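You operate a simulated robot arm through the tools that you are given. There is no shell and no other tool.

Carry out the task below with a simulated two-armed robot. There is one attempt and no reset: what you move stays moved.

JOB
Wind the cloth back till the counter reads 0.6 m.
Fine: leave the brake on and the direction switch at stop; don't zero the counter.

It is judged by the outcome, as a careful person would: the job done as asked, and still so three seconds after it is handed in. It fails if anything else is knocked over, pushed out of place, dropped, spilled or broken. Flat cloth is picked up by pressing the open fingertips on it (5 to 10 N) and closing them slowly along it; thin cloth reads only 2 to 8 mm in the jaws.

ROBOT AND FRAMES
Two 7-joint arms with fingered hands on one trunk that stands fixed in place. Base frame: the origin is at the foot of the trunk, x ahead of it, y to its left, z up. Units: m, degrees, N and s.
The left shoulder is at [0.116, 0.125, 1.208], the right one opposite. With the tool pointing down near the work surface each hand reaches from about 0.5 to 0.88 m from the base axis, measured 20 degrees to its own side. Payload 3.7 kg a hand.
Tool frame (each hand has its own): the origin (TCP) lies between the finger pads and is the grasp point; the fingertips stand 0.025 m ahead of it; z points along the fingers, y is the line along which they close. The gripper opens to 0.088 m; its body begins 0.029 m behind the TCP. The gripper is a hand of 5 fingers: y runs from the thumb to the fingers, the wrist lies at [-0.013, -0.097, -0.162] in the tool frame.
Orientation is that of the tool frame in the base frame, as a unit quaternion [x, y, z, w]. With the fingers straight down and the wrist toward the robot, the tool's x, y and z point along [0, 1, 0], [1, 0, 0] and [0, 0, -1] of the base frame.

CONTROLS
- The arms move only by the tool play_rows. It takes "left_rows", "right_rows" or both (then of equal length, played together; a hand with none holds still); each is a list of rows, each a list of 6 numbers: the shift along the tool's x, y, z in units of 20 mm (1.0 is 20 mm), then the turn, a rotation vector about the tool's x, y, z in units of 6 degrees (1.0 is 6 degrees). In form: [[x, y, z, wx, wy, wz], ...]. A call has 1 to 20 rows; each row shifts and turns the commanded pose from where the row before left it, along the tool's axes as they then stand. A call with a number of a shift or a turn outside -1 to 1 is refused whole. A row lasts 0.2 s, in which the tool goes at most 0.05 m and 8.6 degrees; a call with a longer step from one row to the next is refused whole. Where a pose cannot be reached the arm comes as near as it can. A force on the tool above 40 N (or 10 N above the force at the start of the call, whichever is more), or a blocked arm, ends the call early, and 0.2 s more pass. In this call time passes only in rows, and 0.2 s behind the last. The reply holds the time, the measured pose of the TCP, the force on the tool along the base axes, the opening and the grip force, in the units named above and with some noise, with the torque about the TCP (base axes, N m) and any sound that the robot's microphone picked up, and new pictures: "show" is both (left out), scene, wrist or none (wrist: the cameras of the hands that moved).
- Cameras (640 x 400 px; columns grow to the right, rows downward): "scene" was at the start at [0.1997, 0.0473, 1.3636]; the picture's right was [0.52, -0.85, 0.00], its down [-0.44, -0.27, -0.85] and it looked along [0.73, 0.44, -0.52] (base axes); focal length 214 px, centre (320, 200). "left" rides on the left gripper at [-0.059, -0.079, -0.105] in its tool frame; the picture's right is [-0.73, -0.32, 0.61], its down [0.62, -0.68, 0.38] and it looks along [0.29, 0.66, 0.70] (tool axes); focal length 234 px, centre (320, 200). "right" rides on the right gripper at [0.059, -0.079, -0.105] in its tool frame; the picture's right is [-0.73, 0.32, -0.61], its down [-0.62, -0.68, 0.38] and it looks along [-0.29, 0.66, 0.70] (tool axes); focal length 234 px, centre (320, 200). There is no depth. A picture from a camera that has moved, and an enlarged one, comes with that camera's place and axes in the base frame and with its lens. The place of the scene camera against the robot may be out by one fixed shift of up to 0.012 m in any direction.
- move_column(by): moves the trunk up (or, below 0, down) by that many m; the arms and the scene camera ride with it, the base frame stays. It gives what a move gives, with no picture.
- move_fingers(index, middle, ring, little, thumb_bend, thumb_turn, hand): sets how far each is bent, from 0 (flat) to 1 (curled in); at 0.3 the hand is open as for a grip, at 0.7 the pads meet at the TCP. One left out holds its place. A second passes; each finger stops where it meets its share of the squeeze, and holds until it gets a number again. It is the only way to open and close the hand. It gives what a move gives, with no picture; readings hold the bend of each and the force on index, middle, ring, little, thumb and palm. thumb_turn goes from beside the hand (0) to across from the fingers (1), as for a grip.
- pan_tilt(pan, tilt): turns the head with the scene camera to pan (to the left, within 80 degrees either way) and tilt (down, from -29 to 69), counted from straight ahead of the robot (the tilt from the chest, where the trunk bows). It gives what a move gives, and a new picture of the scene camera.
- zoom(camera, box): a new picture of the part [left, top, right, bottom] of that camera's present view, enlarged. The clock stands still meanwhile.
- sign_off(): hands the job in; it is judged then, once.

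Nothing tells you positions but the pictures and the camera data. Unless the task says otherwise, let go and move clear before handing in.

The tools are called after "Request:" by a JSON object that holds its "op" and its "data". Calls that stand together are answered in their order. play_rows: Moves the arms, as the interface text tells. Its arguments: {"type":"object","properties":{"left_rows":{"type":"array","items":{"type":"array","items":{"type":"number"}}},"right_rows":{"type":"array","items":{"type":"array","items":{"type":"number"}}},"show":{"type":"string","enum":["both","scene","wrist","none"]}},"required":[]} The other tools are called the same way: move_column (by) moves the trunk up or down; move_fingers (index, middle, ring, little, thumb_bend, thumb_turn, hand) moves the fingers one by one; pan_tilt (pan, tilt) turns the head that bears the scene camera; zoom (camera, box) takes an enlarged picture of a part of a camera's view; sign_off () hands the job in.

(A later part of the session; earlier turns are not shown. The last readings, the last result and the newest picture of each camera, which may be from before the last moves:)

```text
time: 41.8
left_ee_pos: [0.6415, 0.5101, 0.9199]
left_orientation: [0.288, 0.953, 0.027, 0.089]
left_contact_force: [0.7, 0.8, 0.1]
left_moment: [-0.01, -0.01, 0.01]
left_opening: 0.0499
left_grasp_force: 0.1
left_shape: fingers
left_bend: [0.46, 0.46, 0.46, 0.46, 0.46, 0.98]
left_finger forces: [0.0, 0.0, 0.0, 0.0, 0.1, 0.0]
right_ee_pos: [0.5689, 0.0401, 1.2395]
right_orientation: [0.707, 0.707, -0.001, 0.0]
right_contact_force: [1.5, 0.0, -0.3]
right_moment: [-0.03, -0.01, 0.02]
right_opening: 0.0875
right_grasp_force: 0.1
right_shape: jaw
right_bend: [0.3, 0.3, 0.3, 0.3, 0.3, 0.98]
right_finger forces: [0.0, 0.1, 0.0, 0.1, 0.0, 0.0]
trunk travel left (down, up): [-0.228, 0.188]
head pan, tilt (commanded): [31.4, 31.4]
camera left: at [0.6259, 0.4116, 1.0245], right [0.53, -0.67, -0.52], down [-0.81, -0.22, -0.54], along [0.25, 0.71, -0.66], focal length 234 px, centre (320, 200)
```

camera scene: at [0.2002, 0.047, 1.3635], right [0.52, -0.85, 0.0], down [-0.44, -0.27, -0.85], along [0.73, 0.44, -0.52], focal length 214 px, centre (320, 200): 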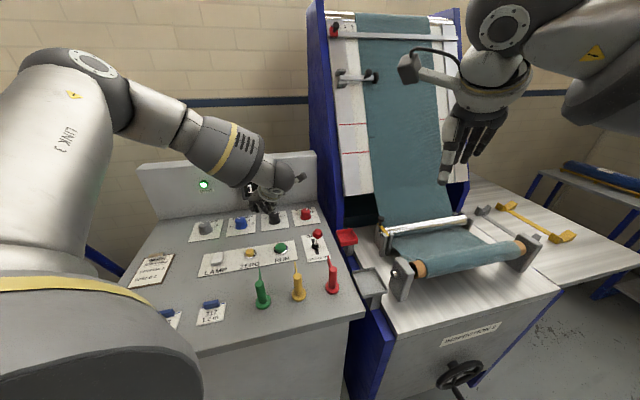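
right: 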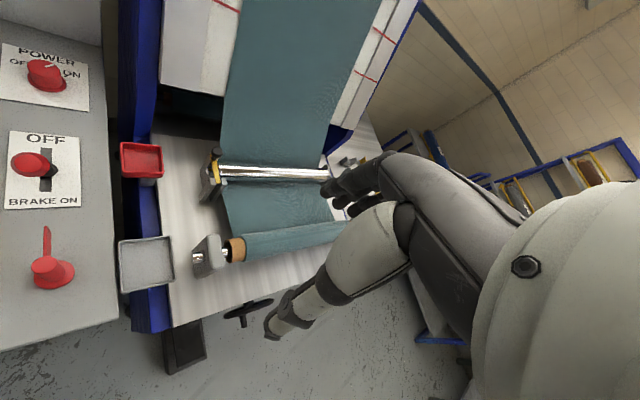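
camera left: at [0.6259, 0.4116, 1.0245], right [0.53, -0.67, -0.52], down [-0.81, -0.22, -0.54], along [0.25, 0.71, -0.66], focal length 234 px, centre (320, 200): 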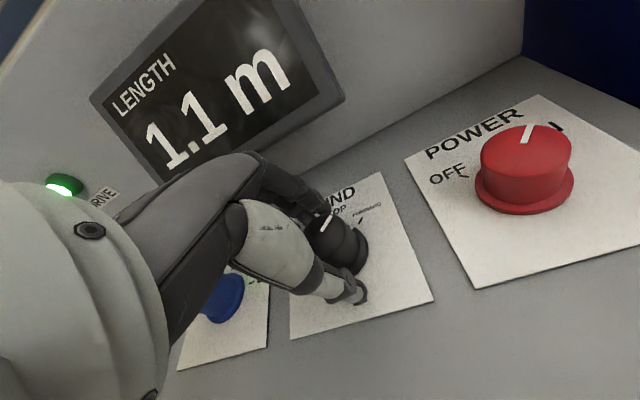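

Still clear at yaw 57°, which gives about 60° of sweep. I'm closing onto the knob.

Request:
{"op": "move_fingers", "data": {"hand": "left", "index": 0.62, "middle": 0.62, "thumb_bend": 0.62}}

Request:
{"op": "move_fingers", "data": {"hand": "left", "index": 0.74, "middle": 0.74, "thumb_bend": 0.78}}

Request:
{"op": "play_rows", "data": {"left_rows": [[0, 0, 0, -0.156, 0.104, -0.982], [0, 0, 0, -0.156, 0.104, -0.982], [0, 0, 0, -0.156, 0.104, -0.982], [0, 0, 0, -0.156, 0.104, -0.982], [0, 0, 0, -0.156, 0.104, -0.982]], "show": "wrist"}}

Request:
{"op": "zoom", "data": {"camera": "left", "box": [220, 120, 440, 340]}}

```text
time: 42.8
left_ee_pos: [0.6429, 0.5101, 0.9206]
left_orientation: [0.287, 0.953, 0.028, 0.091]
left_contact_force: [4.1, 7.1, 0.9]
left_moment: [0.13, -0.1, 0.01]
left_opening: 0.0262
left_grasp_force: 4.9
left_shape: fingers
left_bend: [0.55, 0.57, 0.46, 0.46, 0.59, 0.97]
left_finger forces: [4.7, 4.1, 0.0, 0.0, 1.6, 0.0]
right_ee_pos: [0.5692, 0.0422, 1.239]
right_orientation: [0.708, 0.707, -0.001, 0.0]
right_contact_force: [-0.2, 0.0, 0.5]
right_moment: [0.0, 0.02, 0.02]
right_opening: 0.0879
right_grasp_force: 0.1
right_shape: jaw
right_bend: [0.3, 0.3, 0.3, 0.3, 0.3, 0.98]
right_finger forces: [0.0, 0.0, 0.0, 0.0, 0.0, 0.1]
trunk travel left (down, up): [-0.228, 0.188]
head pan, tilt (commanded): [31.4, 31.4]
```

```text
time: 43.8
left_ee_pos: [0.6418, 0.5102, 0.9204]
left_orientation: [0.287, 0.953, 0.026, 0.09]
left_contact_force: [-0.3, 4.5, 0.0]
left_moment: [0.16, -0.01, 0.0]
left_opening: 0.0231
left_grasp_force: 14.5
left_shape: fingers
left_bend: [0.56, 0.59, 0.46, 0.46, 0.64, 0.96]
left_finger forces: [8.0, 8.1, 0.1, 0.0, 12.4, 0.1]
right_ee_pos: [0.5685, 0.0412, 1.2391]
right_orientation: [0.707, 0.707, 0.0, 0.0]
right_contact_force: [0.8, -0.1, -0.2]
right_moment: [0.03, 0.0, 0.02]
right_opening: 0.0876
right_grasp_force: 0.1
right_shape: jaw
right_bend: [0.3, 0.3, 0.3, 0.3, 0.3, 0.98]
right_finger forces: [0.1, 0.0, 0.0, 0.0, 0.0, 0.0]
trunk travel left (down, up): [-0.228, 0.188]
head pan, tilt (commanded): [31.4, 31.4]
```

```text
time: 45.0
left_ee_pos: [0.6422, 0.5078, 0.9212]
left_orientation: [0.03, 0.995, 0.049, 0.08]
left_contact_force: [1.1, 0.1, -3.2]
left_moment: [0.09, 0.06, -0.03]
left_opening: 0.0227
left_grasp_force: 14.0
left_shape: fingers
left_bend: [0.56, 0.6, 0.46, 0.46, 0.63, 0.95]
left_finger forces: [7.5, 6.5, 0.0, 0.1, 13.7, 0.0]
right_ee_pos: [0.5685, 0.0421, 1.2371]
right_orientation: [0.707, 0.707, 0.0, 0.0]
right_contact_force: [-0.1, 0.7, -0.5]
right_moment: [0.0, 0.01, 0.0]
right_opening: 0.0876
right_grasp_force: 0.0
right_shape: jaw
right_bend: [0.3, 0.3, 0.3, 0.3, 0.3, 0.98]
right_finger forces: [0.0, 0.1, 0.1, 0.0, 0.0, 0.0]
trunk travel left (down, up): [-0.228, 0.188]
head pan, tilt (commanded): [31.4, 31.4]
camera left: at [0.6779, 0.4171, 1.0244], right [0.8, -0.31, -0.52], down [-0.59, -0.6, -0.54], along [-0.14, 0.74, -0.66], focal length 234 px, centre (320, 200)
```

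left: 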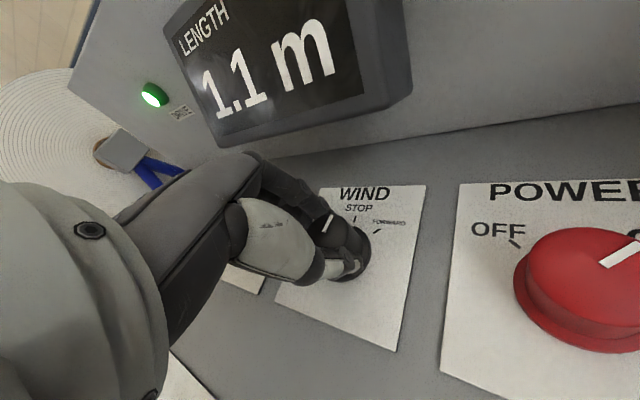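

```text
1.82 times, centred on (330, 230) of left
camera zoom: at [0.6779, 0.4171, 1.0244], right [0.8, -0.31, -0.52], down [-0.59, -0.6, -0.54], along [-0.14, 0.74, -0.66], focal length 426 px, centre (302, 146)
```

zoom: 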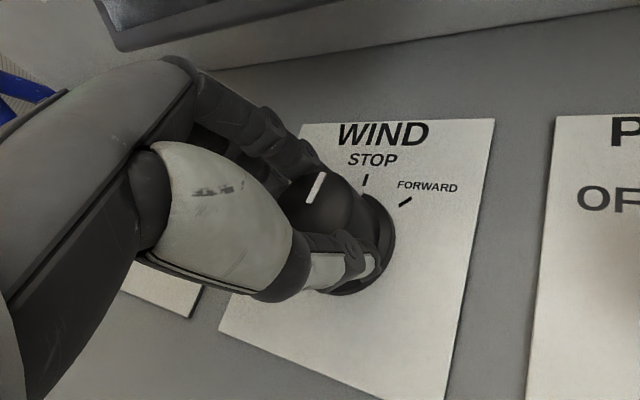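

The grip is holding and the pointer is nearly at STOP. I'll continue another 24° within reach.

Request:
{"op": "play_rows", "data": {"left_rows": [[0, 0, 0, -0.156, 0.104, -0.982], [0, 0, 0, -0.156, 0.104, -0.982], [0, 0, 0, -0.156, 0.104, -0.982], [0, 0, 0, -0.156, 0.104, -0.982]], "show": "wrist"}}

Request:
{"op": "zoom", "data": {"camera": "left", "box": [220, 120, 440, 340]}}

```text
time: 46.0
left_ee_pos: [0.6434, 0.5081, 0.9203]
left_orientation: [-0.176, 0.98, 0.065, 0.068]
left_contact_force: [5.5, -1.5, -5.4]
left_moment: [0.0, -0.06, -0.03]
left_opening: 0.0231
left_grasp_force: 13.8
left_shape: fingers
left_bend: [0.57, 0.62, 0.46, 0.46, 0.63, 0.94]
left_finger forces: [7.1, 5.1, 0.0, 0.0, 15.6, 0.0]
right_ee_pos: [0.5702, 0.0411, 1.2378]
right_orientation: [0.707, 0.707, 0.0, -0.001]
right_contact_force: [-0.2, -0.4, 0.6]
right_moment: [0.01, -0.02, 0.0]
right_opening: 0.0875
right_grasp_force: 0.1
right_shape: jaw
right_bend: [0.3, 0.3, 0.3, 0.3, 0.3, 0.98]
right_finger forces: [0.1, 0.1, 0.1, 0.0, 0.0, 0.0]
trunk travel left (down, up): [-0.228, 0.188]
head pan, tilt (commanded): [31.4, 31.4]
camera left: at [0.7123, 0.4397, 1.0244], right [0.86, 0.04, -0.52], down [-0.29, -0.79, -0.54], along [-0.43, 0.62, -0.66], focal length 234 px, centre (320, 200)
```

left: 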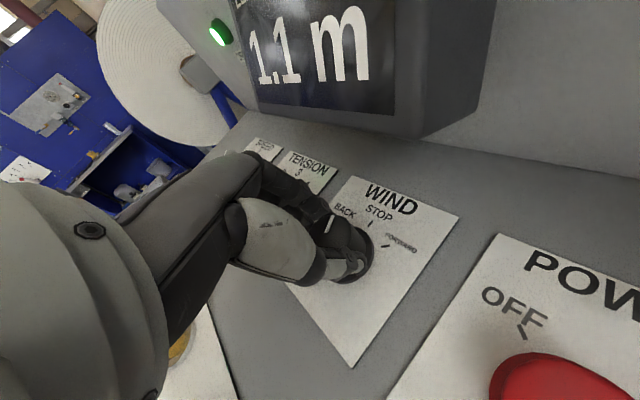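

```text
1.82 times, centred on (330, 230) of left
camera zoom: at [0.7123, 0.4397, 1.0244], right [0.86, 0.04, -0.52], down [-0.29, -0.79, -0.54], along [-0.43, 0.62, -0.66], focal length 426 px, centre (302, 146)
```

zoom: 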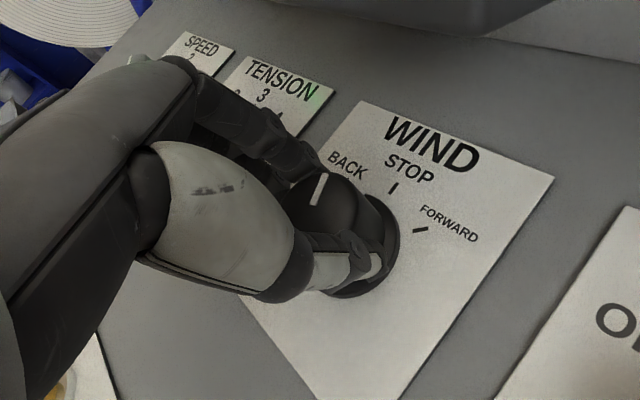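

The pointer is now at or slightly past STOP. I'll release, rotate the open hand back around the knob, and look at where it rests.

Request:
{"op": "move_fingers", "data": {"hand": "left", "index": 0.46, "middle": 0.46, "thumb_bend": 0.46}}

Request:
{"op": "play_rows", "data": {"left_rows": [[0, 0, 0, 0.156, -0.104, 0.982], [0, 0, 0, 0.156, -0.104, 0.982], [0, 0, 0, 0.156, -0.104, 0.982], [0, 0, 0, 0.156, -0.104, 0.982], [0, 0, 0, 0.156, -0.104, 0.982], [0, 0, 0, 0.156, -0.104, 0.982], [0, 0, 0, 0.156, -0.104, 0.982], [0, 0, 0, 0.156, -0.104, 0.982], [0, 0, 0, 0.156, -0.104, 0.982]], "show": "wrist"}}

Request:
{"op": "zoom", "data": {"camera": "left", "box": [220, 120, 440, 340]}}

```text
time: 47.0
left_ee_pos: [0.6422, 0.509, 0.9207]
left_orientation: [-0.176, 0.98, 0.066, 0.069]
left_contact_force: [0.7, -0.3, 0.1]
left_moment: [0.0, -0.01, -0.01]
left_opening: 0.0499
left_grasp_force: 0.1
left_shape: fingers
left_bend: [0.46, 0.46, 0.46, 0.46, 0.46, 0.97]
left_finger forces: [0.1, 0.0, 0.1, 0.0, 0.0, 0.0]
right_ee_pos: [0.5687, 0.0414, 1.238]
right_orientation: [0.707, 0.707, 0.0, 0.001]
right_contact_force: [-0.2, 0.7, -0.6]
right_moment: [0.01, -0.01, -0.02]
right_opening: 0.0877
right_grasp_force: 0.0
right_shape: jaw
right_bend: [0.3, 0.3, 0.3, 0.3, 0.3, 0.98]
right_finger forces: [0.0, 0.1, 0.0, 0.0, 0.1, 0.0]
trunk travel left (down, up): [-0.228, 0.188]
head pan, tilt (commanded): [31.4, 31.4]
```

```text
time: 49.0
left_ee_pos: [0.6413, 0.5092, 0.9217]
left_orientation: [0.288, 0.953, 0.027, 0.09]
left_contact_force: [-0.1, -0.4, 0.4]
left_moment: [0.0, 0.0, 0.0]
left_opening: 0.0498
left_grasp_force: 0.0
left_shape: fingers
left_bend: [0.46, 0.46, 0.46, 0.46, 0.46, 0.97]
left_finger forces: [0.0, 0.0, 0.1, 0.1, 0.1, 0.1]
right_ee_pos: [0.5681, 0.042, 1.24]
right_orientation: [0.707, 0.707, 0.0, 0.001]
right_contact_force: [-0.6, 0.3, -0.7]
right_moment: [-0.03, 0.0, 0.01]
right_opening: 0.0875
right_grasp_force: 0.1
right_shape: jaw
right_bend: [0.3, 0.3, 0.3, 0.3, 0.3, 0.98]
right_finger forces: [0.0, 0.1, 0.0, 0.1, 0.1, 0.0]
trunk travel left (down, up): [-0.228, 0.188]
head pan, tilt (commanded): [31.4, 31.4]
camera left: at [0.6256, 0.4113, 1.0251], right [0.53, -0.67, -0.52], down [-0.81, -0.22, -0.54], along [0.25, 0.71, -0.66], focal length 234 px, centre (320, 200)
```

left: 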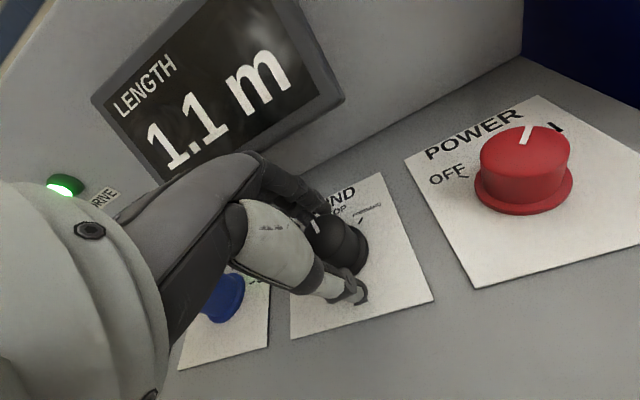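

```text
1.82 times, centred on (330, 230) of left
camera zoom: at [0.6256, 0.4113, 1.0251], right [0.53, -0.67, -0.52], down [-0.81, -0.22, -0.54], along [0.25, 0.71, -0.66], focal length 426 px, centre (302, 146)
```

zoom: 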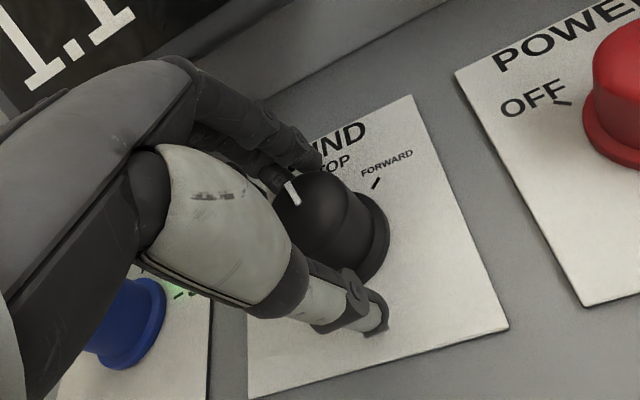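

The pointer is now at STOP. I'll grip again and sweep to BACK.

Request:
{"op": "move_fingers", "data": {"hand": "left", "index": 0.62, "middle": 0.62, "thumb_bend": 0.62}}

Request:
{"op": "move_fingers", "data": {"hand": "left", "index": 0.74, "middle": 0.74, "thumb_bend": 0.78}}

Request:
{"op": "play_rows", "data": {"left_rows": [[0, 0, 0, -0.156, 0.104, -0.982], [0, 0, 0, -0.156, 0.104, -0.982], [0, 0, 0, -0.156, 0.104, -0.982], [0, 0, 0, -0.156, 0.104, -0.982], [0, 0, 0, -0.156, 0.104, -0.982], [0, 0, 0, -0.156, 0.104, -0.982]], "show": "wrist"}}

Request:
{"op": "zoom", "data": {"camera": "left", "box": [220, 120, 440, 340]}}

```text
time: 50.0
left_ee_pos: [0.6413, 0.5095, 0.9217]
left_orientation: [0.288, 0.953, 0.027, 0.089]
left_contact_force: [5.2, 6.7, 1.8]
left_moment: [0.14, -0.12, -0.01]
left_opening: 0.0259
left_grasp_force: 5.1
left_shape: fingers
left_bend: [0.55, 0.57, 0.46, 0.46, 0.6, 0.97]
left_finger forces: [4.9, 4.5, 0.1, 0.0, 1.4, 0.0]
right_ee_pos: [0.5689, 0.0414, 1.2385]
right_orientation: [0.707, 0.707, 0.0, 0.0]
right_contact_force: [0.7, 0.2, 0.3]
right_moment: [0.03, 0.02, 0.02]
right_opening: 0.0874
right_grasp_force: 0.0
right_shape: jaw
right_bend: [0.3, 0.3, 0.3, 0.3, 0.3, 0.98]
right_finger forces: [0.0, 0.0, 0.0, 0.0, 0.1, 0.0]
trunk travel left (down, up): [-0.228, 0.188]
head pan, tilt (commanded): [31.4, 31.4]
```

```text
time: 51.0
left_ee_pos: [0.6417, 0.509, 0.9216]
left_orientation: [0.287, 0.953, 0.026, 0.089]
left_contact_force: [1.0, 4.0, 0.9]
left_moment: [0.14, -0.03, -0.01]
left_opening: 0.0231
left_grasp_force: 13.8
left_shape: fingers
left_bend: [0.55, 0.58, 0.46, 0.46, 0.64, 0.96]
left_finger forces: [8.5, 7.6, 0.0, 0.1, 11.7, 0.0]
right_ee_pos: [0.5693, 0.0414, 1.2388]
right_orientation: [0.707, 0.707, 0.0, 0.0]
right_contact_force: [-0.1, -1.4, -0.1]
right_moment: [-0.01, 0.01, -0.01]
right_opening: 0.0875
right_grasp_force: 0.1
right_shape: jaw
right_bend: [0.3, 0.3, 0.3, 0.3, 0.3, 0.98]
right_finger forces: [0.0, 0.0, 0.0, 0.0, 0.1, 0.0]
trunk travel left (down, up): [-0.228, 0.188]
head pan, tilt (commanded): [31.4, 31.4]
```

```text
time: 52.4
left_ee_pos: [0.6436, 0.5075, 0.9205]
left_orientation: [-0.021, 0.995, 0.053, 0.077]
left_contact_force: [9.2, -2.4, -1.1]
left_moment: [-0.12, -0.14, -0.34]
left_opening: 0.0231
left_grasp_force: 15.0
left_shape: fingers
left_bend: [0.57, 0.59, 0.46, 0.46, 0.64, 0.98]
left_finger forces: [10.1, 5.1, 0.1, 0.1, 14.9, 0.0]
right_ee_pos: [0.5694, 0.0403, 1.2385]
right_orientation: [0.706, 0.708, 0.0, -0.001]
right_contact_force: [0.1, -0.8, 0.2]
right_moment: [0.03, 0.03, -0.02]
right_opening: 0.0873
right_grasp_force: 0.0
right_shape: jaw
right_bend: [0.3, 0.3, 0.3, 0.3, 0.3, 0.98]
right_finger forces: [0.0, 0.1, 0.0, 0.1, 0.1, 0.2]
trunk travel left (down, up): [-0.228, 0.188]
head pan, tilt (commanded): [31.4, 31.4]
camera left: at [0.6884, 0.4207, 1.0253], right [0.83, -0.23, -0.51], down [-0.52, -0.66, -0.54], along [-0.21, 0.72, -0.66], focal length 234 px, centre (320, 200)
```

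left: 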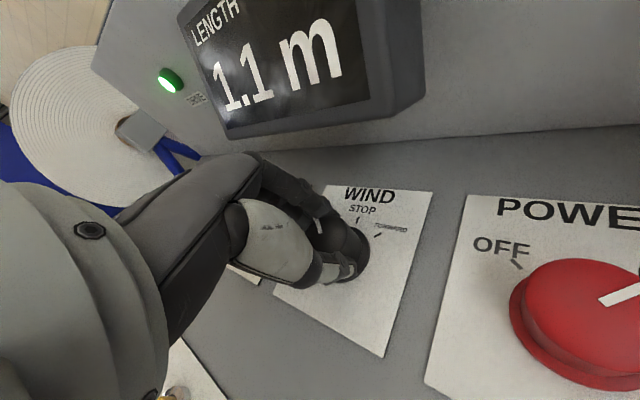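

```text
1.82 times, centred on (330, 230) of left
camera zoom: at [0.6884, 0.4207, 1.0253], right [0.83, -0.23, -0.51], down [-0.52, -0.66, -0.54], along [-0.21, 0.72, -0.66], focal length 426 px, centre (302, 146)
```

zoom: 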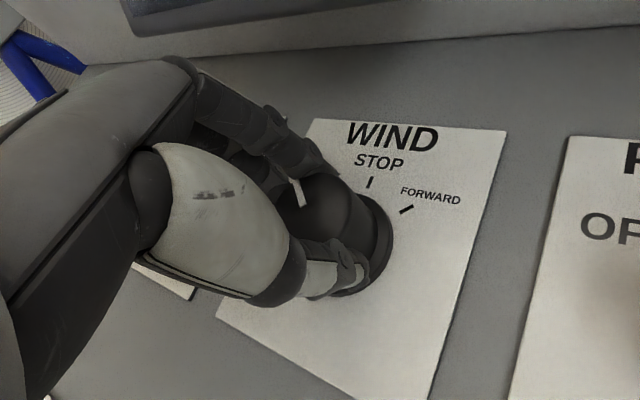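

The torque has risen to 0.34 N·m, so the knob seems to be at its BACK end. I'll nudge one more small step, release, and lift to see.

Request:
{"op": "play_rows", "data": {"left_rows": [[0, 0, 0, -0.1, 0.07, -0.6]], "show": "none"}}

Request:
{"op": "move_fingers", "data": {"hand": "left", "index": 0.44, "middle": 0.44, "thumb_bend": 0.44}}

Request:
{"op": "play_rows", "data": {"left_rows": [[0, 0, -0.8, 0, 0, 0], [0, 0, -0.8, 0, 0, 0], [0.3, 0, -0.8, 0, 0, 0], [0.3, -0.3, -0.8, 0, 0, 0]], "show": "both"}}

Request:
{"op": "zoom", "data": {"camera": "left", "box": [300, 160, 480, 320]}}

```text
time: 52.8
left_ee_pos: [0.6428, 0.5096, 0.9205]
left_orientation: [-0.053, 0.994, 0.058, 0.075]
left_contact_force: [6.5, -5.6, 1.2]
left_moment: [-0.17, -0.16, -0.25]
left_opening: 0.0246
left_grasp_force: 15.1
left_shape: fingers
left_bend: [0.57, 0.61, 0.46, 0.46, 0.63, 0.98]
left_finger forces: [8.5, 3.9, 0.0, 0.0, 16.8, 0.1]
right_ee_pos: [0.5694, 0.041, 1.2388]
right_orientation: [0.707, 0.707, 0.0, 0.0]
right_contact_force: [0.0, -0.5, -0.5]
right_moment: [0.01, -0.04, 0.03]
right_opening: 0.0876
right_grasp_force: 0.1
right_shape: jaw
right_bend: [0.3, 0.3, 0.3, 0.3, 0.3, 0.98]
right_finger forces: [0.0, 0.0, 0.0, 0.0, 0.1, 0.1]
trunk travel left (down, up): [-0.228, 0.188]
head pan, tilt (commanded): [31.4, 31.4]
```

```text
time: 53.8
left_ee_pos: [0.642, 0.5104, 0.9216]
left_orientation: [-0.052, 0.994, 0.058, 0.075]
left_contact_force: [-0.9, 0.7, 0.0]
left_moment: [-0.01, 0.02, 0.02]
left_opening: 0.0544
left_grasp_force: 0.1
left_shape: fingers
left_bend: [0.44, 0.44, 0.46, 0.46, 0.44, 0.97]
left_finger forces: [0.0, 0.0, 0.0, 0.0, 0.1, 0.0]
right_ee_pos: [0.5692, 0.0409, 1.2387]
right_orientation: [0.707, 0.707, 0.0, 0.0]
right_contact_force: [0.7, 0.3, 0.2]
right_moment: [0.01, 0.01, -0.02]
right_opening: 0.0876
right_grasp_force: 0.0
right_shape: jaw
right_bend: [0.3, 0.3, 0.3, 0.3, 0.3, 0.98]
right_finger forces: [0.0, 0.1, 0.0, 0.0, 0.1, 0.0]
trunk travel left (down, up): [-0.228, 0.188]
head pan, tilt (commanded): [31.4, 31.4]
```

```text
time: 54.8
left_ee_pos: [0.6227, 0.494, 0.9811]
left_orientation: [-0.053, 0.994, 0.057, 0.075]
left_contact_force: [-0.5, -0.7, -0.3]
left_moment: [-0.01, -0.04, 0.02]
left_opening: 0.0545
left_grasp_force: 0.1
left_shape: fingers
left_bend: [0.44, 0.44, 0.46, 0.46, 0.44, 0.97]
left_finger forces: [0.0, 0.1, 0.0, 0.1, 0.1, 0.0]
right_ee_pos: [0.5685, 0.0405, 1.2383]
right_orientation: [0.707, 0.707, 0.0, 0.0]
right_contact_force: [0.2, 0.2, -0.3]
right_moment: [-0.01, 0.01, 0.03]
right_opening: 0.0874
right_grasp_force: 0.1
right_shape: jaw
right_bend: [0.3, 0.3, 0.3, 0.3, 0.3, 0.98]
right_finger forces: [0.1, 0.1, 0.0, 0.0, 0.1, 0.0]
trunk travel left (down, up): [-0.228, 0.188]
head pan, tilt (commanded): [31.4, 31.4]
camera scene: at [0.1994, 0.0471, 1.3637], right [0.52, -0.85, 0.0], down [-0.44, -0.27, -0.85], along [0.73, 0.44, -0.52], focal length 214 px, centre (320, 200)
camera left: at [0.673, 0.4092, 1.0855], right [0.84, -0.18, -0.52], down [-0.48, -0.69, -0.54], along [-0.26, 0.71, -0.66], focal length 234 px, centre (320, 200)
```

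scene: 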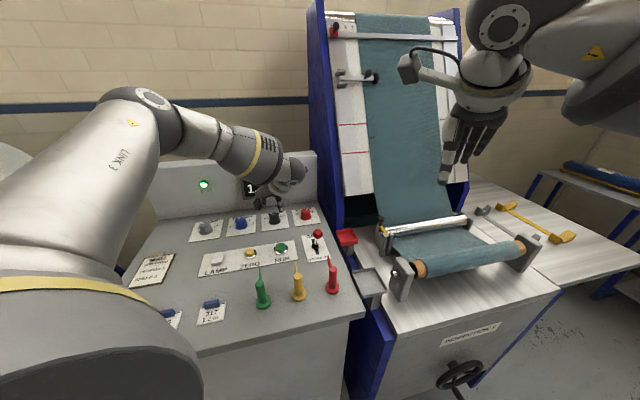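
left: 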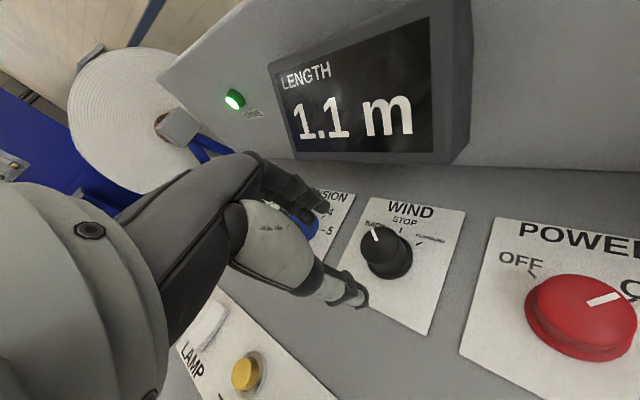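

```text
2.50 times, centred on (390, 240) of left
camera zoom: at [0.673, 0.4092, 1.0855], right [0.84, -0.18, -0.52], down [-0.48, -0.69, -0.54], along [-0.26, 0.71, -0.66], focal length 585 px, centre (145, 100)
```

zoom: 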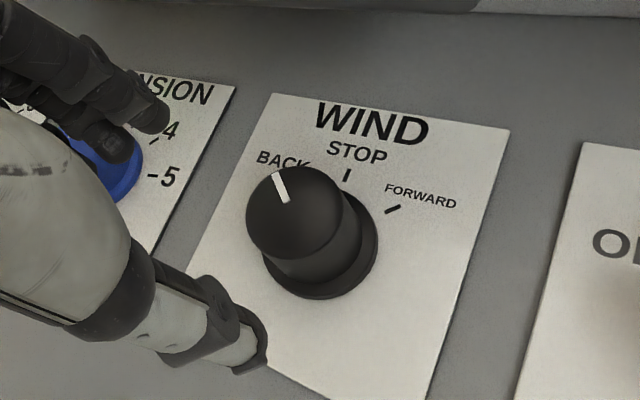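

WIND now points to BACK and the counter still reads 1.1 m. Next I'll bring the left hand to hover over RUN at a yaw that keeps its fingers away from ZERO, so the right hand can take the brake lever.

Request:
{"op": "play_rows", "data": {"left_rows": [[0.756, -0.793, -0.612, 0, 0, 0], [0.756, -0.793, -0.612, 0, 0, 0], [0.756, -0.793, -0.612, 0, 0, 0], [0.756, -0.793, -0.612, 0, 0, 0], [0.756, -0.793, -0.612, 0, 0, 0], [0, 0, 0, 0.156, -0.104, 0.982], [0, 0, 0, 0.156, -0.104, 0.982], [0, 0, 0, 0.156, -0.104, 0.982], [0, 0, 0, 0.156, -0.104, 0.982], [0, 0, 0, 0.156, -0.104, 0.982], [0, 0, 0, 0.156, -0.104, 0.982], [0, 0, 0, 0.156, -0.104, 0.982], [0, 0, 0, 0.156, -0.104, 0.982], [0, 0, 0, 0.156, -0.104, 0.982], [0, 0, 0, 0.156, -0.104, 0.982], [0, 0, 0, 0.156, -0.104, 0.982], [0, 0, 0, 0.156, -0.104, 0.982], [0, 0, 0, 0.156, -0.104, 0.982], [0, 0, 0, 0.156, -0.104, 0.982], [0, 0, 0, 0.156, -0.104, 0.982]], "show": "none"}}

Request:
{"op": "play_rows", "data": {"left_rows": [[0, 0, 0, 1, 0, 0], [0, 0, 0, 0, 0.75, 0], [0, 0, 0, 0, 0.75, 0]], "show": "both"}}

```text
time: 59.0
left_ee_pos: [0.548, 0.4015, 1.0206]
left_orientation: [0.666, 0.74, -0.015, 0.093]
left_contact_force: [-0.5, 0.0, -0.5]
left_moment: [0.03, -0.01, -0.01]
left_opening: 0.0543
left_grasp_force: 0.2
left_shape: fingers
left_bend: [0.44, 0.44, 0.46, 0.46, 0.44, 0.97]
left_finger forces: [0.0, 0.0, 0.1, 0.0, 0.0, 0.0]
right_ee_pos: [0.5695, 0.0411, 1.2409]
right_orientation: [0.707, 0.707, -0.001, -0.001]
right_contact_force: [0.0, -0.4, -0.5]
right_moment: [0.02, 0.02, 0.0]
right_opening: 0.0878
right_grasp_force: 0.0
right_shape: jaw
right_bend: [0.3, 0.3, 0.3, 0.3, 0.3, 0.98]
right_finger forces: [0.0, 0.0, 0.0, 0.0, 0.0, 0.0]
trunk travel left (down, up): [-0.228, 0.188]
head pan, tilt (commanded): [31.4, 31.4]
```

```text
time: 59.8
left_ee_pos: [0.5481, 0.4008, 1.0211]
left_orientation: [0.671, 0.742, 0.0, -0.001]
left_contact_force: [-0.1, -0.5, 0.6]
left_moment: [-0.01, 0.0, -0.01]
left_opening: 0.0542
left_grasp_force: 0.1
left_shape: fingers
left_bend: [0.44, 0.44, 0.46, 0.46, 0.44, 0.97]
left_finger forces: [0.0, 0.1, 0.0, 0.0, 0.0, 0.0]
right_ee_pos: [0.5691, 0.0422, 1.239]
right_orientation: [0.707, 0.708, 0.0, 0.0]
right_contact_force: [-0.1, -0.1, 0.8]
right_moment: [0.03, 0.02, 0.02]
right_opening: 0.0873
right_grasp_force: 0.0
right_shape: jaw
right_bend: [0.3, 0.3, 0.3, 0.3, 0.3, 0.98]
right_finger forces: [0.1, 0.1, 0.0, 0.0, 0.0, 0.0]
trunk travel left (down, up): [-0.228, 0.188]
head pan, tilt (commanded): [31.4, 31.4]
camera scene: at [0.2, 0.0475, 1.3635], right [0.52, -0.85, 0.0], down [-0.44, -0.27, -0.85], along [0.73, 0.44, -0.52], focal length 214 px, centre (320, 200)
camera left: at [0.4739, 0.3354, 1.126], right [-0.25, -0.75, -0.61], down [-0.74, 0.55, -0.38], along [0.62, 0.35, -0.7], focal length 234 px, centre (320, 200)
```

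scene: 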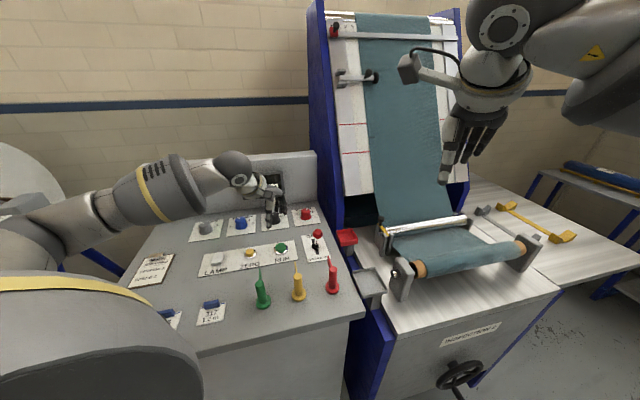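
left: 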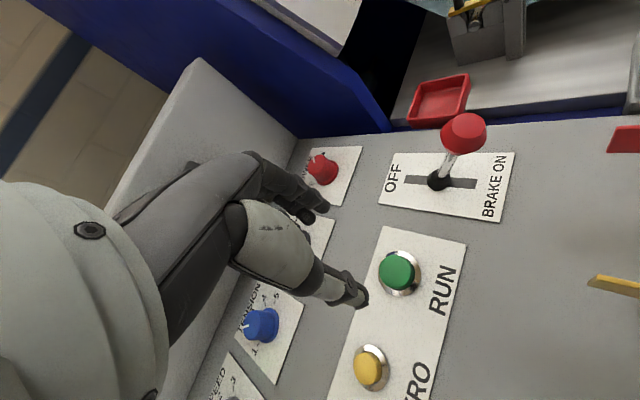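

The left hand hovers over RUN. Now I'll bring the right hand in from the right toward the brake ball at (0.588, 0.291, 0.969), turned so that thumb and fingers straddle the lever's travel.

Request:
{"op": "play_rows", "data": {"right_rows": [[0.95, 0.07, 0.7, 0, 0, 0], [0.95, 0.07, 0.7, 0, 0, 0], [0.95, 0.07, 0.7, 0, 0, 0], [0.95, 0.07, 0.7, 0, 0, 0], [0.95, 0.07, 0.7, 0, 0, 0], [0.95, 0.07, 0.7, 0, 0, 0], [0.95, 0.07, 0.7, 0, 0, 0], [0.95, 0.07, 0.7, 0, 0, 0], [0, 0, 0, 0, 0, -1], [0, 0, 0, 0, 0, -1], [0, 0, 0, 0, 0, -1], [0, 0, 0, 0, 0, -1], [0, 0, 0, 0, 0, -1], [0, 0, 0, 0, 0, -1], [0, 0, 0, 0, 0, -1], [0, 0, 0, 0, 0, -1], [0, 0, 0, 0, 0, -1], [0, 0, 0, 0, 0, -1]], "show": "both"}}

Request:
{"op": "move_fingers", "data": {"hand": "right", "index": 0.38, "middle": 0.38, "ring": 0.38, "little": 0.38, "thumb_bend": 0.38}}

```text
time: 63.6
left_ee_pos: [0.548, 0.3988, 1.0216]
left_orientation: [0.672, 0.741, -0.001, -0.001]
left_contact_force: [-0.4, 0.2, -0.7]
left_moment: [0.0, 0.0, 0.01]
left_opening: 0.0543
left_grasp_force: 0.0
left_shape: fingers
left_bend: [0.44, 0.44, 0.46, 0.46, 0.44, 0.97]
left_finger forces: [0.0, 0.0, 0.1, 0.0, 0.1, 0.2]
right_ee_pos: [0.5803, 0.1929, 1.1263]
right_orientation: [0.258, 0.966, 0.0, 0.0]
right_contact_force: [0.7, -0.6, 0.1]
right_moment: [-0.01, 0.01, 0.01]
right_opening: 0.0877
right_grasp_force: 0.0
right_shape: jaw
right_bend: [0.3, 0.3, 0.3, 0.3, 0.3, 0.98]
right_finger forces: [0.0, 0.0, 0.0, 0.1, 0.0, 0.1]
trunk travel left (down, up): [-0.228, 0.188]
head pan, tilt (commanded): [31.4, 31.4]
camera scene: at [0.1999, 0.0472, 1.3636], right [0.52, -0.85, 0.0], down [-0.44, -0.27, -0.85], along [0.73, 0.44, -0.52], focal length 214 px, centre (320, 200)
camera right: at [0.49, 0.1548, 1.231], right [0.79, -0.08, 0.61], down [0.2, -0.9, -0.38], along [0.58, 0.43, -0.7], focal length 234 px, centre (320, 200)
```

scene: 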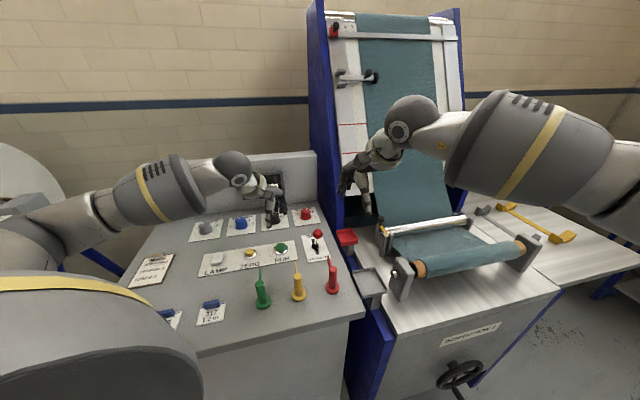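
right: 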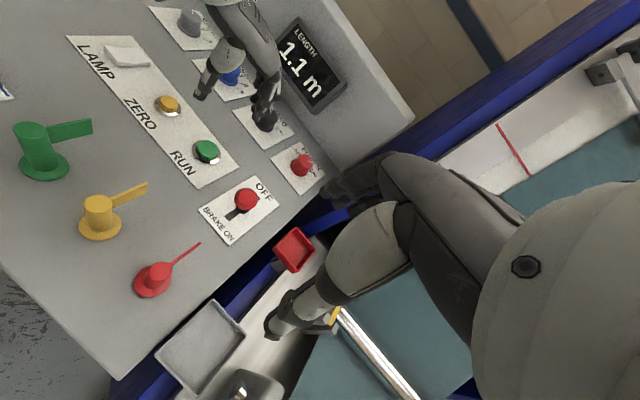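

```text
time: 64.6
left_ee_pos: [0.5472, 0.4017, 1.0221]
left_orientation: [0.672, 0.74, 0.0, 0.0]
left_contact_force: [0.1, 0.5, 0.3]
left_moment: [-0.03, 0.0, 0.01]
left_opening: 0.0544
left_grasp_force: 0.1
left_shape: fingers
left_bend: [0.44, 0.44, 0.46, 0.46, 0.44, 0.97]
left_finger forces: [0.1, 0.0, 0.0, 0.0, 0.0, 0.0]
right_ee_pos: [0.5798, 0.1934, 1.1279]
right_orientation: [0.26, 0.966, 0.001, -0.001]
right_contact_force: [-0.3, 0.3, -0.3]
right_moment: [0.02, -0.02, 0.03]
right_opening: 0.0683
right_grasp_force: 0.0
right_shape: fingers
right_bend: [0.38, 0.38, 0.38, 0.38, 0.38, 0.98]
right_finger forces: [0.1, 0.0, 0.0, 0.0, 0.0, 0.0]
trunk travel left (down, up): [-0.228, 0.188]
head pan, tilt (commanded): [31.4, 31.4]
```

The right camera has a clear view of the counter, RUN and the lever. I'll move the right hand over the brake ball and then lower it so the fingers and thumb straddle it.

Request:
{"op": "play_rows", "data": {"right_rows": [[0.416, 0.88, 0.67, 0, 0, 0], [0.416, 0.88, 0.67, 0, 0, 0], [0.416, 0.88, 0.67, 0, 0, 0], [0.416, 0.88, 0.67, 0, 0, 0], [0.416, 0.88, 0.67, 0, 0, 0]], "show": "both"}}

Request:
{"op": "zoom", "data": {"camera": "scene", "box": [220, 140, 400, 280]}}

```text
time: 65.8
left_ee_pos: [0.5474, 0.4003, 1.0209]
left_orientation: [0.672, 0.741, -0.001, 0.0]
left_contact_force: [-0.2, 0.8, -0.2]
left_moment: [-0.01, 0.01, -0.02]
left_opening: 0.0543
left_grasp_force: 0.1
left_shape: fingers
left_bend: [0.44, 0.44, 0.46, 0.46, 0.44, 0.97]
left_finger forces: [0.1, 0.0, 0.0, 0.1, 0.0, 0.1]
right_ee_pos: [0.5878, 0.2909, 1.0606]
right_orientation: [0.258, 0.966, 0.001, 0.0]
right_contact_force: [-0.7, 0.1, -0.2]
right_moment: [0.01, -0.02, -0.01]
right_opening: 0.0683
right_grasp_force: 0.0
right_shape: fingers
right_bend: [0.38, 0.38, 0.38, 0.38, 0.38, 0.98]
right_finger forces: [0.1, 0.0, 0.1, 0.0, 0.1, 0.0]
trunk travel left (down, up): [-0.228, 0.188]
head pan, tilt (commanded): [31.4, 31.4]
camera scene: at [0.1998, 0.0478, 1.3636], right [0.52, -0.85, 0.0], down [-0.44, -0.27, -0.85], along [0.73, 0.44, -0.52], focal length 214 px, centre (320, 200)
camera right: at [0.4979, 0.253, 1.1646], right [0.79, -0.08, 0.61], down [0.2, -0.9, -0.38], along [0.58, 0.42, -0.7], focal length 234 px, centre (320, 200)
```

scene: 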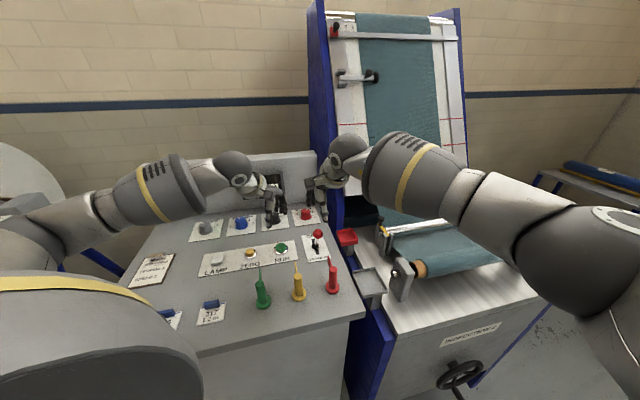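
right: 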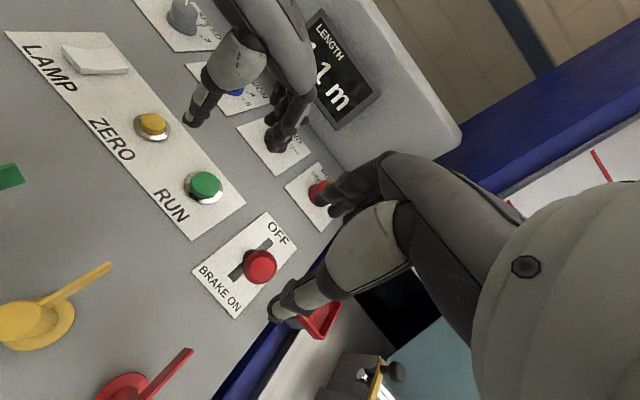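

```text
2.86 times, centred on (310, 210) of scene
camera zoom: at [0.1998, 0.0478, 1.3636], right [0.52, -0.85, 0.0], down [-0.44, -0.27, -0.85], along [0.73, 0.44, -0.52], focal length 613 px, centre (349, 171)
```

zoom: 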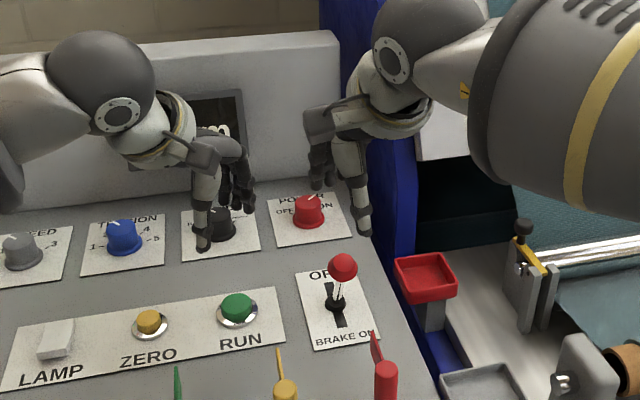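

The hands are well apart. I'll lower the right hand straight down around the ball.

Request:
{"op": "play_rows", "data": {"right_rows": [[0, 0, 0.8, 0, 0, 0], [0, 0, 0.8, 0, 0, 0], [0, 0, 0.8, 0, 0, 0], [0, 0, 0.7, 0, 0, 0], [0, 0, 0.6, 0, 0, 0], [0, 0, 0.5, 0, 0, 0]], "show": "both"}}

Request:
{"op": "zoom", "data": {"camera": "right", "box": [220, 140, 440, 360]}}

```text
time: 67.2
left_ee_pos: [0.5481, 0.4013, 1.0211]
left_orientation: [0.672, 0.741, -0.001, 0.0]
left_contact_force: [-1.3, -0.1, 0.2]
left_moment: [0.0, -0.02, 0.01]
left_opening: 0.0546
left_grasp_force: 0.0
left_shape: fingers
left_bend: [0.44, 0.44, 0.46, 0.46, 0.44, 0.97]
left_finger forces: [0.0, 0.0, 0.0, 0.1, 0.1, 0.0]
right_ee_pos: [0.589, 0.2916, 0.9769]
right_orientation: [0.258, 0.966, -0.001, 0.001]
right_contact_force: [0.3, -0.3, -0.8]
right_moment: [-0.01, 0.02, -0.03]
right_opening: 0.0684
right_grasp_force: 0.1
right_shape: fingers
right_bend: [0.38, 0.38, 0.38, 0.38, 0.38, 0.98]
right_finger forces: [0.0, 0.0, 0.0, 0.1, 0.0, 0.1]
trunk travel left (down, up): [-0.228, 0.188]
head pan, tilt (commanded): [31.4, 31.4]
camera scene: at [0.1998, 0.0473, 1.3636], right [0.52, -0.85, 0.0], down [-0.44, -0.27, -0.85], along [0.73, 0.44, -0.52], focal length 214 px, centre (320, 200)
camera right: at [0.4986, 0.2529, 1.0812], right [0.79, -0.08, 0.61], down [0.2, -0.9, -0.38], along [0.58, 0.42, -0.7], focal length 234 px, centre (320, 200)
```

scene: 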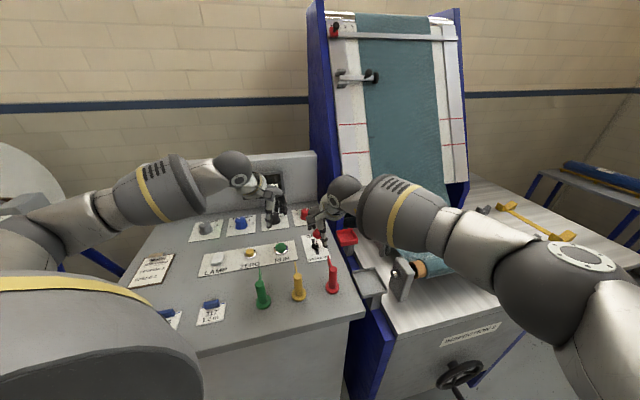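
right: 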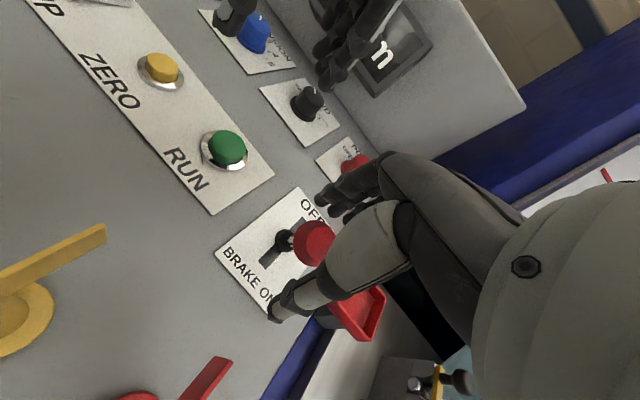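

```text
1.82 times, centred on (330, 250) of right
camera zoom: at [0.4986, 0.2529, 1.0812], right [0.79, -0.08, 0.61], down [0.2, -0.9, -0.38], along [0.58, 0.42, -0.7], focal length 426 px, centre (302, 109)
```

zoom: 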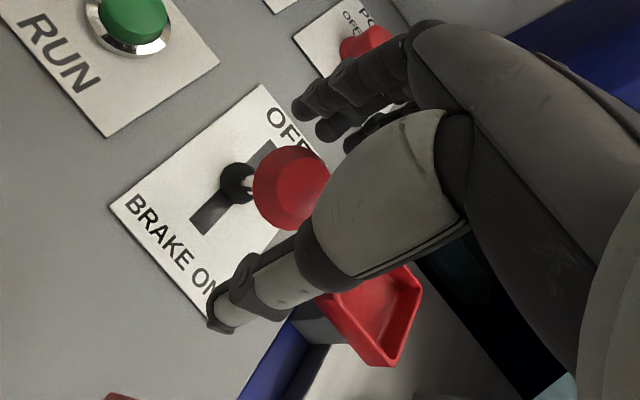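

The ball sits between the right thumb and fingers with no contact. While the brake is still on, I'll shape the left hand into a fingertip cluster for pressing RUN, with ring and little curled away, and narrow the right hand loosely around the ball.

Request:
{"op": "move_fingers", "data": {"hand": "left", "index": 0.68, "middle": 0.68, "ring": 0.95, "little": 0.95, "thumb_bend": 0.68}}

Request:
{"op": "move_fingers", "data": {"hand": "right", "index": 0.48, "middle": 0.48, "ring": 0.48, "little": 0.48, "thumb_bend": 0.48}}

Request:
{"op": "zoom", "data": {"camera": "left", "box": [220, 140, 460, 380]}}

Request:
{"op": "zoom", "data": {"camera": "right", "box": [220, 140, 440, 360]}}

```text
time: 68.2
left_ee_pos: [0.5476, 0.4012, 1.0213]
left_orientation: [0.671, 0.741, 0.0, 0.0]
left_contact_force: [0.1, 0.1, 0.0]
left_moment: [-0.02, 0.0, 0.01]
left_opening: 0.0031
left_grasp_force: 0.0
left_shape: fingers
left_bend: [0.68, 0.68, 0.95, 0.95, 0.68, 0.97]
left_finger forces: [0.0, 0.0, 0.0, 0.1, 0.1, 0.1]
right_ee_pos: [0.5882, 0.2909, 0.9767]
right_orientation: [0.259, 0.966, 0.001, 0.0]
right_contact_force: [0.5, -0.6, -0.2]
right_moment: [-0.01, 0.02, 0.01]
right_opening: 0.0683
right_grasp_force: 0.1
right_shape: fingers
right_bend: [0.38, 0.38, 0.38, 0.38, 0.38, 0.98]
right_finger forces: [0.0, 0.0, 0.1, 0.0, 0.1, 0.1]
trunk travel left (down, up): [-0.228, 0.188]
head pan, tilt (commanded): [31.4, 31.4]
```

```text
time: 69.2
left_ee_pos: [0.5486, 0.4013, 1.0217]
left_orientation: [0.672, 0.741, 0.0, 0.0]
left_contact_force: [0.1, 0.5, -0.2]
left_moment: [0.02, 0.0, 0.01]
left_opening: 0.0031
left_grasp_force: 0.1
left_shape: fingers
left_bend: [0.68, 0.68, 0.95, 0.95, 0.68, 0.97]
left_finger forces: [0.0, 0.0, 0.1, 0.1, 0.0, 0.0]
right_ee_pos: [0.5894, 0.29, 0.9788]
right_orientation: [0.259, 0.966, 0.0, 0.0]
right_contact_force: [-0.3, -0.2, -0.8]
right_moment: [0.01, 0.01, 0.0]
right_opening: 0.0464
right_grasp_force: 0.1
right_shape: fingers
right_bend: [0.48, 0.48, 0.48, 0.48, 0.48, 0.98]
right_finger forces: [0.0, 0.1, 0.1, 0.0, 0.0, 0.0]
trunk travel left (down, up): [-0.228, 0.188]
head pan, tilt (commanded): [31.4, 31.4]
```

```text
1.67 times, centred on (340, 260) of left
camera zoom: at [0.4736, 0.3353, 1.1263], right [-0.25, -0.75, -0.61], down [-0.74, 0.55, -0.38], along [0.62, 0.35, -0.7], focal length 390 px, centre (287, 100)
```

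zoom: 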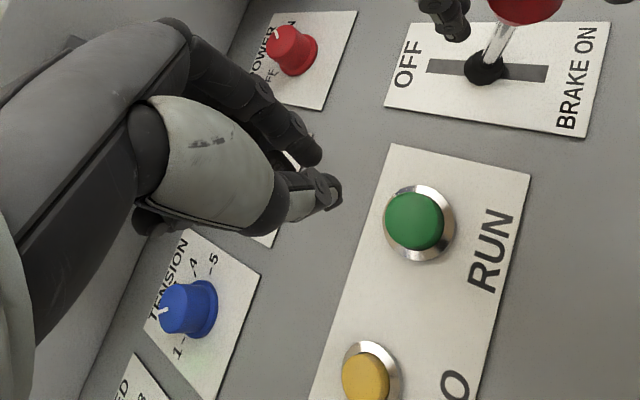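

```text
1.82 times, centred on (330, 250) of right
camera zoom: at [0.4986, 0.2528, 1.0815], right [0.79, -0.08, 0.61], down [0.2, -0.9, -0.38], along [0.58, 0.42, -0.7], focal length 426 px, centre (302, 109)
```

zoom: 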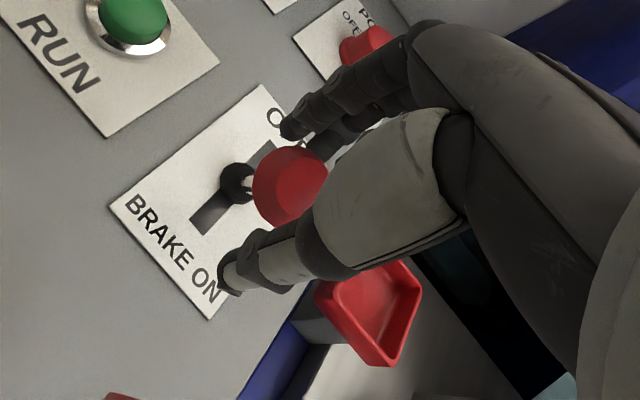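

Both hands are shaped. I'll lower the left hand to hover about 2 cm above RUN and check that the counter stays visible.

Request:
{"op": "play_rows", "data": {"left_rows": [[0, 0, 0.8, 0, 0, 0], [0, 0, 0.8, 0, 0, 0], [0, 0, 0.8, 0, 0, 0], [0, 0, 0.8, 0, 0, 0], [0, 0, 0.8, 0, 0, 0]], "show": "both"}}

Request:
{"op": "zoom", "data": {"camera": "scene", "box": [200, 140, 360, 260]}}

Request:
{"op": "zoom", "data": {"camera": "left", "box": [220, 140, 460, 380]}}

Request:
{"op": "zoom", "data": {"camera": "right", "box": [180, 0, 460, 200]}}

```text
time: 70.4
left_ee_pos: [0.5474, 0.4016, 0.9414]
left_orientation: [0.672, 0.74, 0.0, 0.0]
left_contact_force: [0.5, 0.1, -0.6]
left_moment: [-0.02, 0.0, 0.04]
left_opening: 0.0032
left_grasp_force: 0.0
left_shape: fingers
left_bend: [0.68, 0.68, 0.95, 0.95, 0.68, 0.97]
left_finger forces: [0.0, 0.0, 0.0, 0.0, 0.0, 0.0]
right_ee_pos: [0.5879, 0.2931, 0.9765]
right_orientation: [0.259, 0.966, 0.001, 0.0]
right_contact_force: [-0.9, 0.8, -0.8]
right_moment: [-0.02, -0.01, -0.03]
right_opening: 0.0464
right_grasp_force: 0.1
right_shape: fingers
right_bend: [0.48, 0.48, 0.48, 0.48, 0.48, 0.98]
right_finger forces: [0.0, 0.0, 0.0, 0.1, 0.0, 0.1]
trunk travel left (down, up): [-0.228, 0.188]
head pan, tilt (commanded): [31.4, 31.4]
camera scene: at [0.1999, 0.0474, 1.3635], right [0.52, -0.85, 0.0], down [-0.44, -0.27, -0.85], along [0.73, 0.44, -0.52], focal length 214 px, centre (320, 200)
camera left: at [0.4745, 0.3348, 1.0455], right [-0.25, -0.75, -0.61], down [-0.74, 0.55, -0.38], along [0.62, 0.35, -0.7], focal length 234 px, centre (320, 200)
```

scene: 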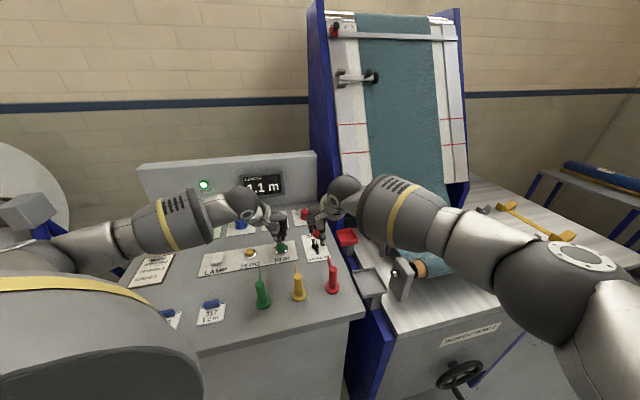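
left: 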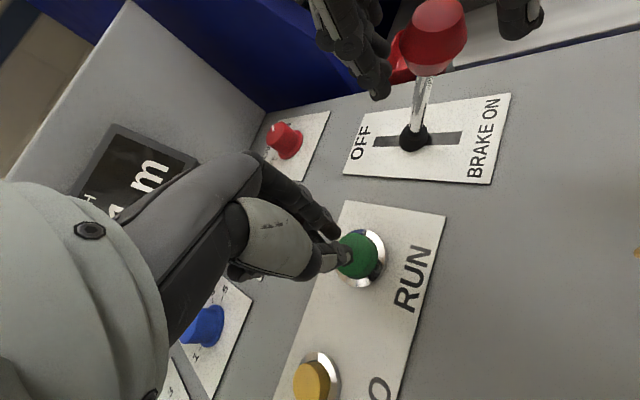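

```text
3.33 times, centred on (280, 200) of scene
camera zoom: at [0.1999, 0.0474, 1.3635], right [0.52, -0.85, 0.0], down [-0.44, -0.27, -0.85], along [0.73, 0.44, -0.52], focal length 715 px, centre (453, 200)
```

zoom: 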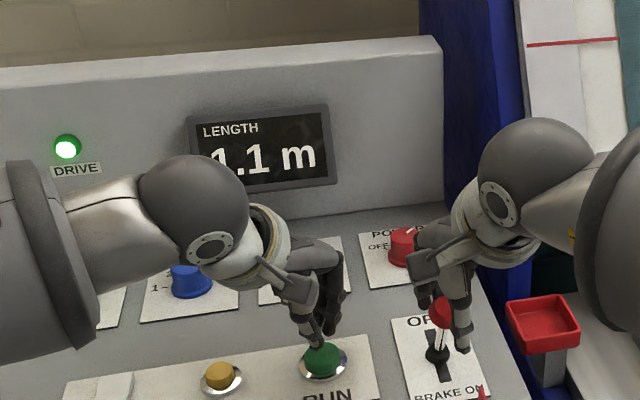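

```text
1.67 times, centred on (340, 260) of left
camera zoom: at [0.4745, 0.3348, 1.0455], right [-0.25, -0.75, -0.61], down [-0.74, 0.55, -0.38], along [0.62, 0.35, -0.7], focal length 390 px, centre (287, 100)
```

zoom: 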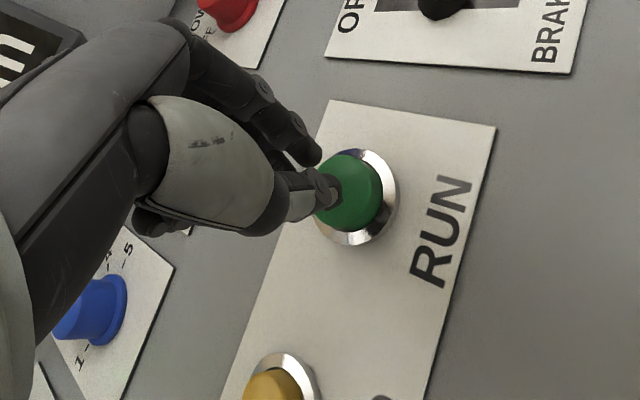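

```text
2.00 times, centred on (320, 100) of right
camera zoom: at [0.4987, 0.253, 1.0813], right [0.79, -0.08, 0.61], down [0.2, -0.9, -0.38], along [0.58, 0.42, -0.7], focal length 468 px, centre (320, 400)
```

zoom: 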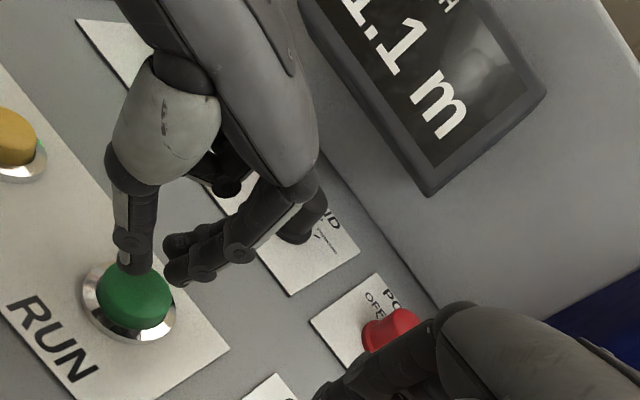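

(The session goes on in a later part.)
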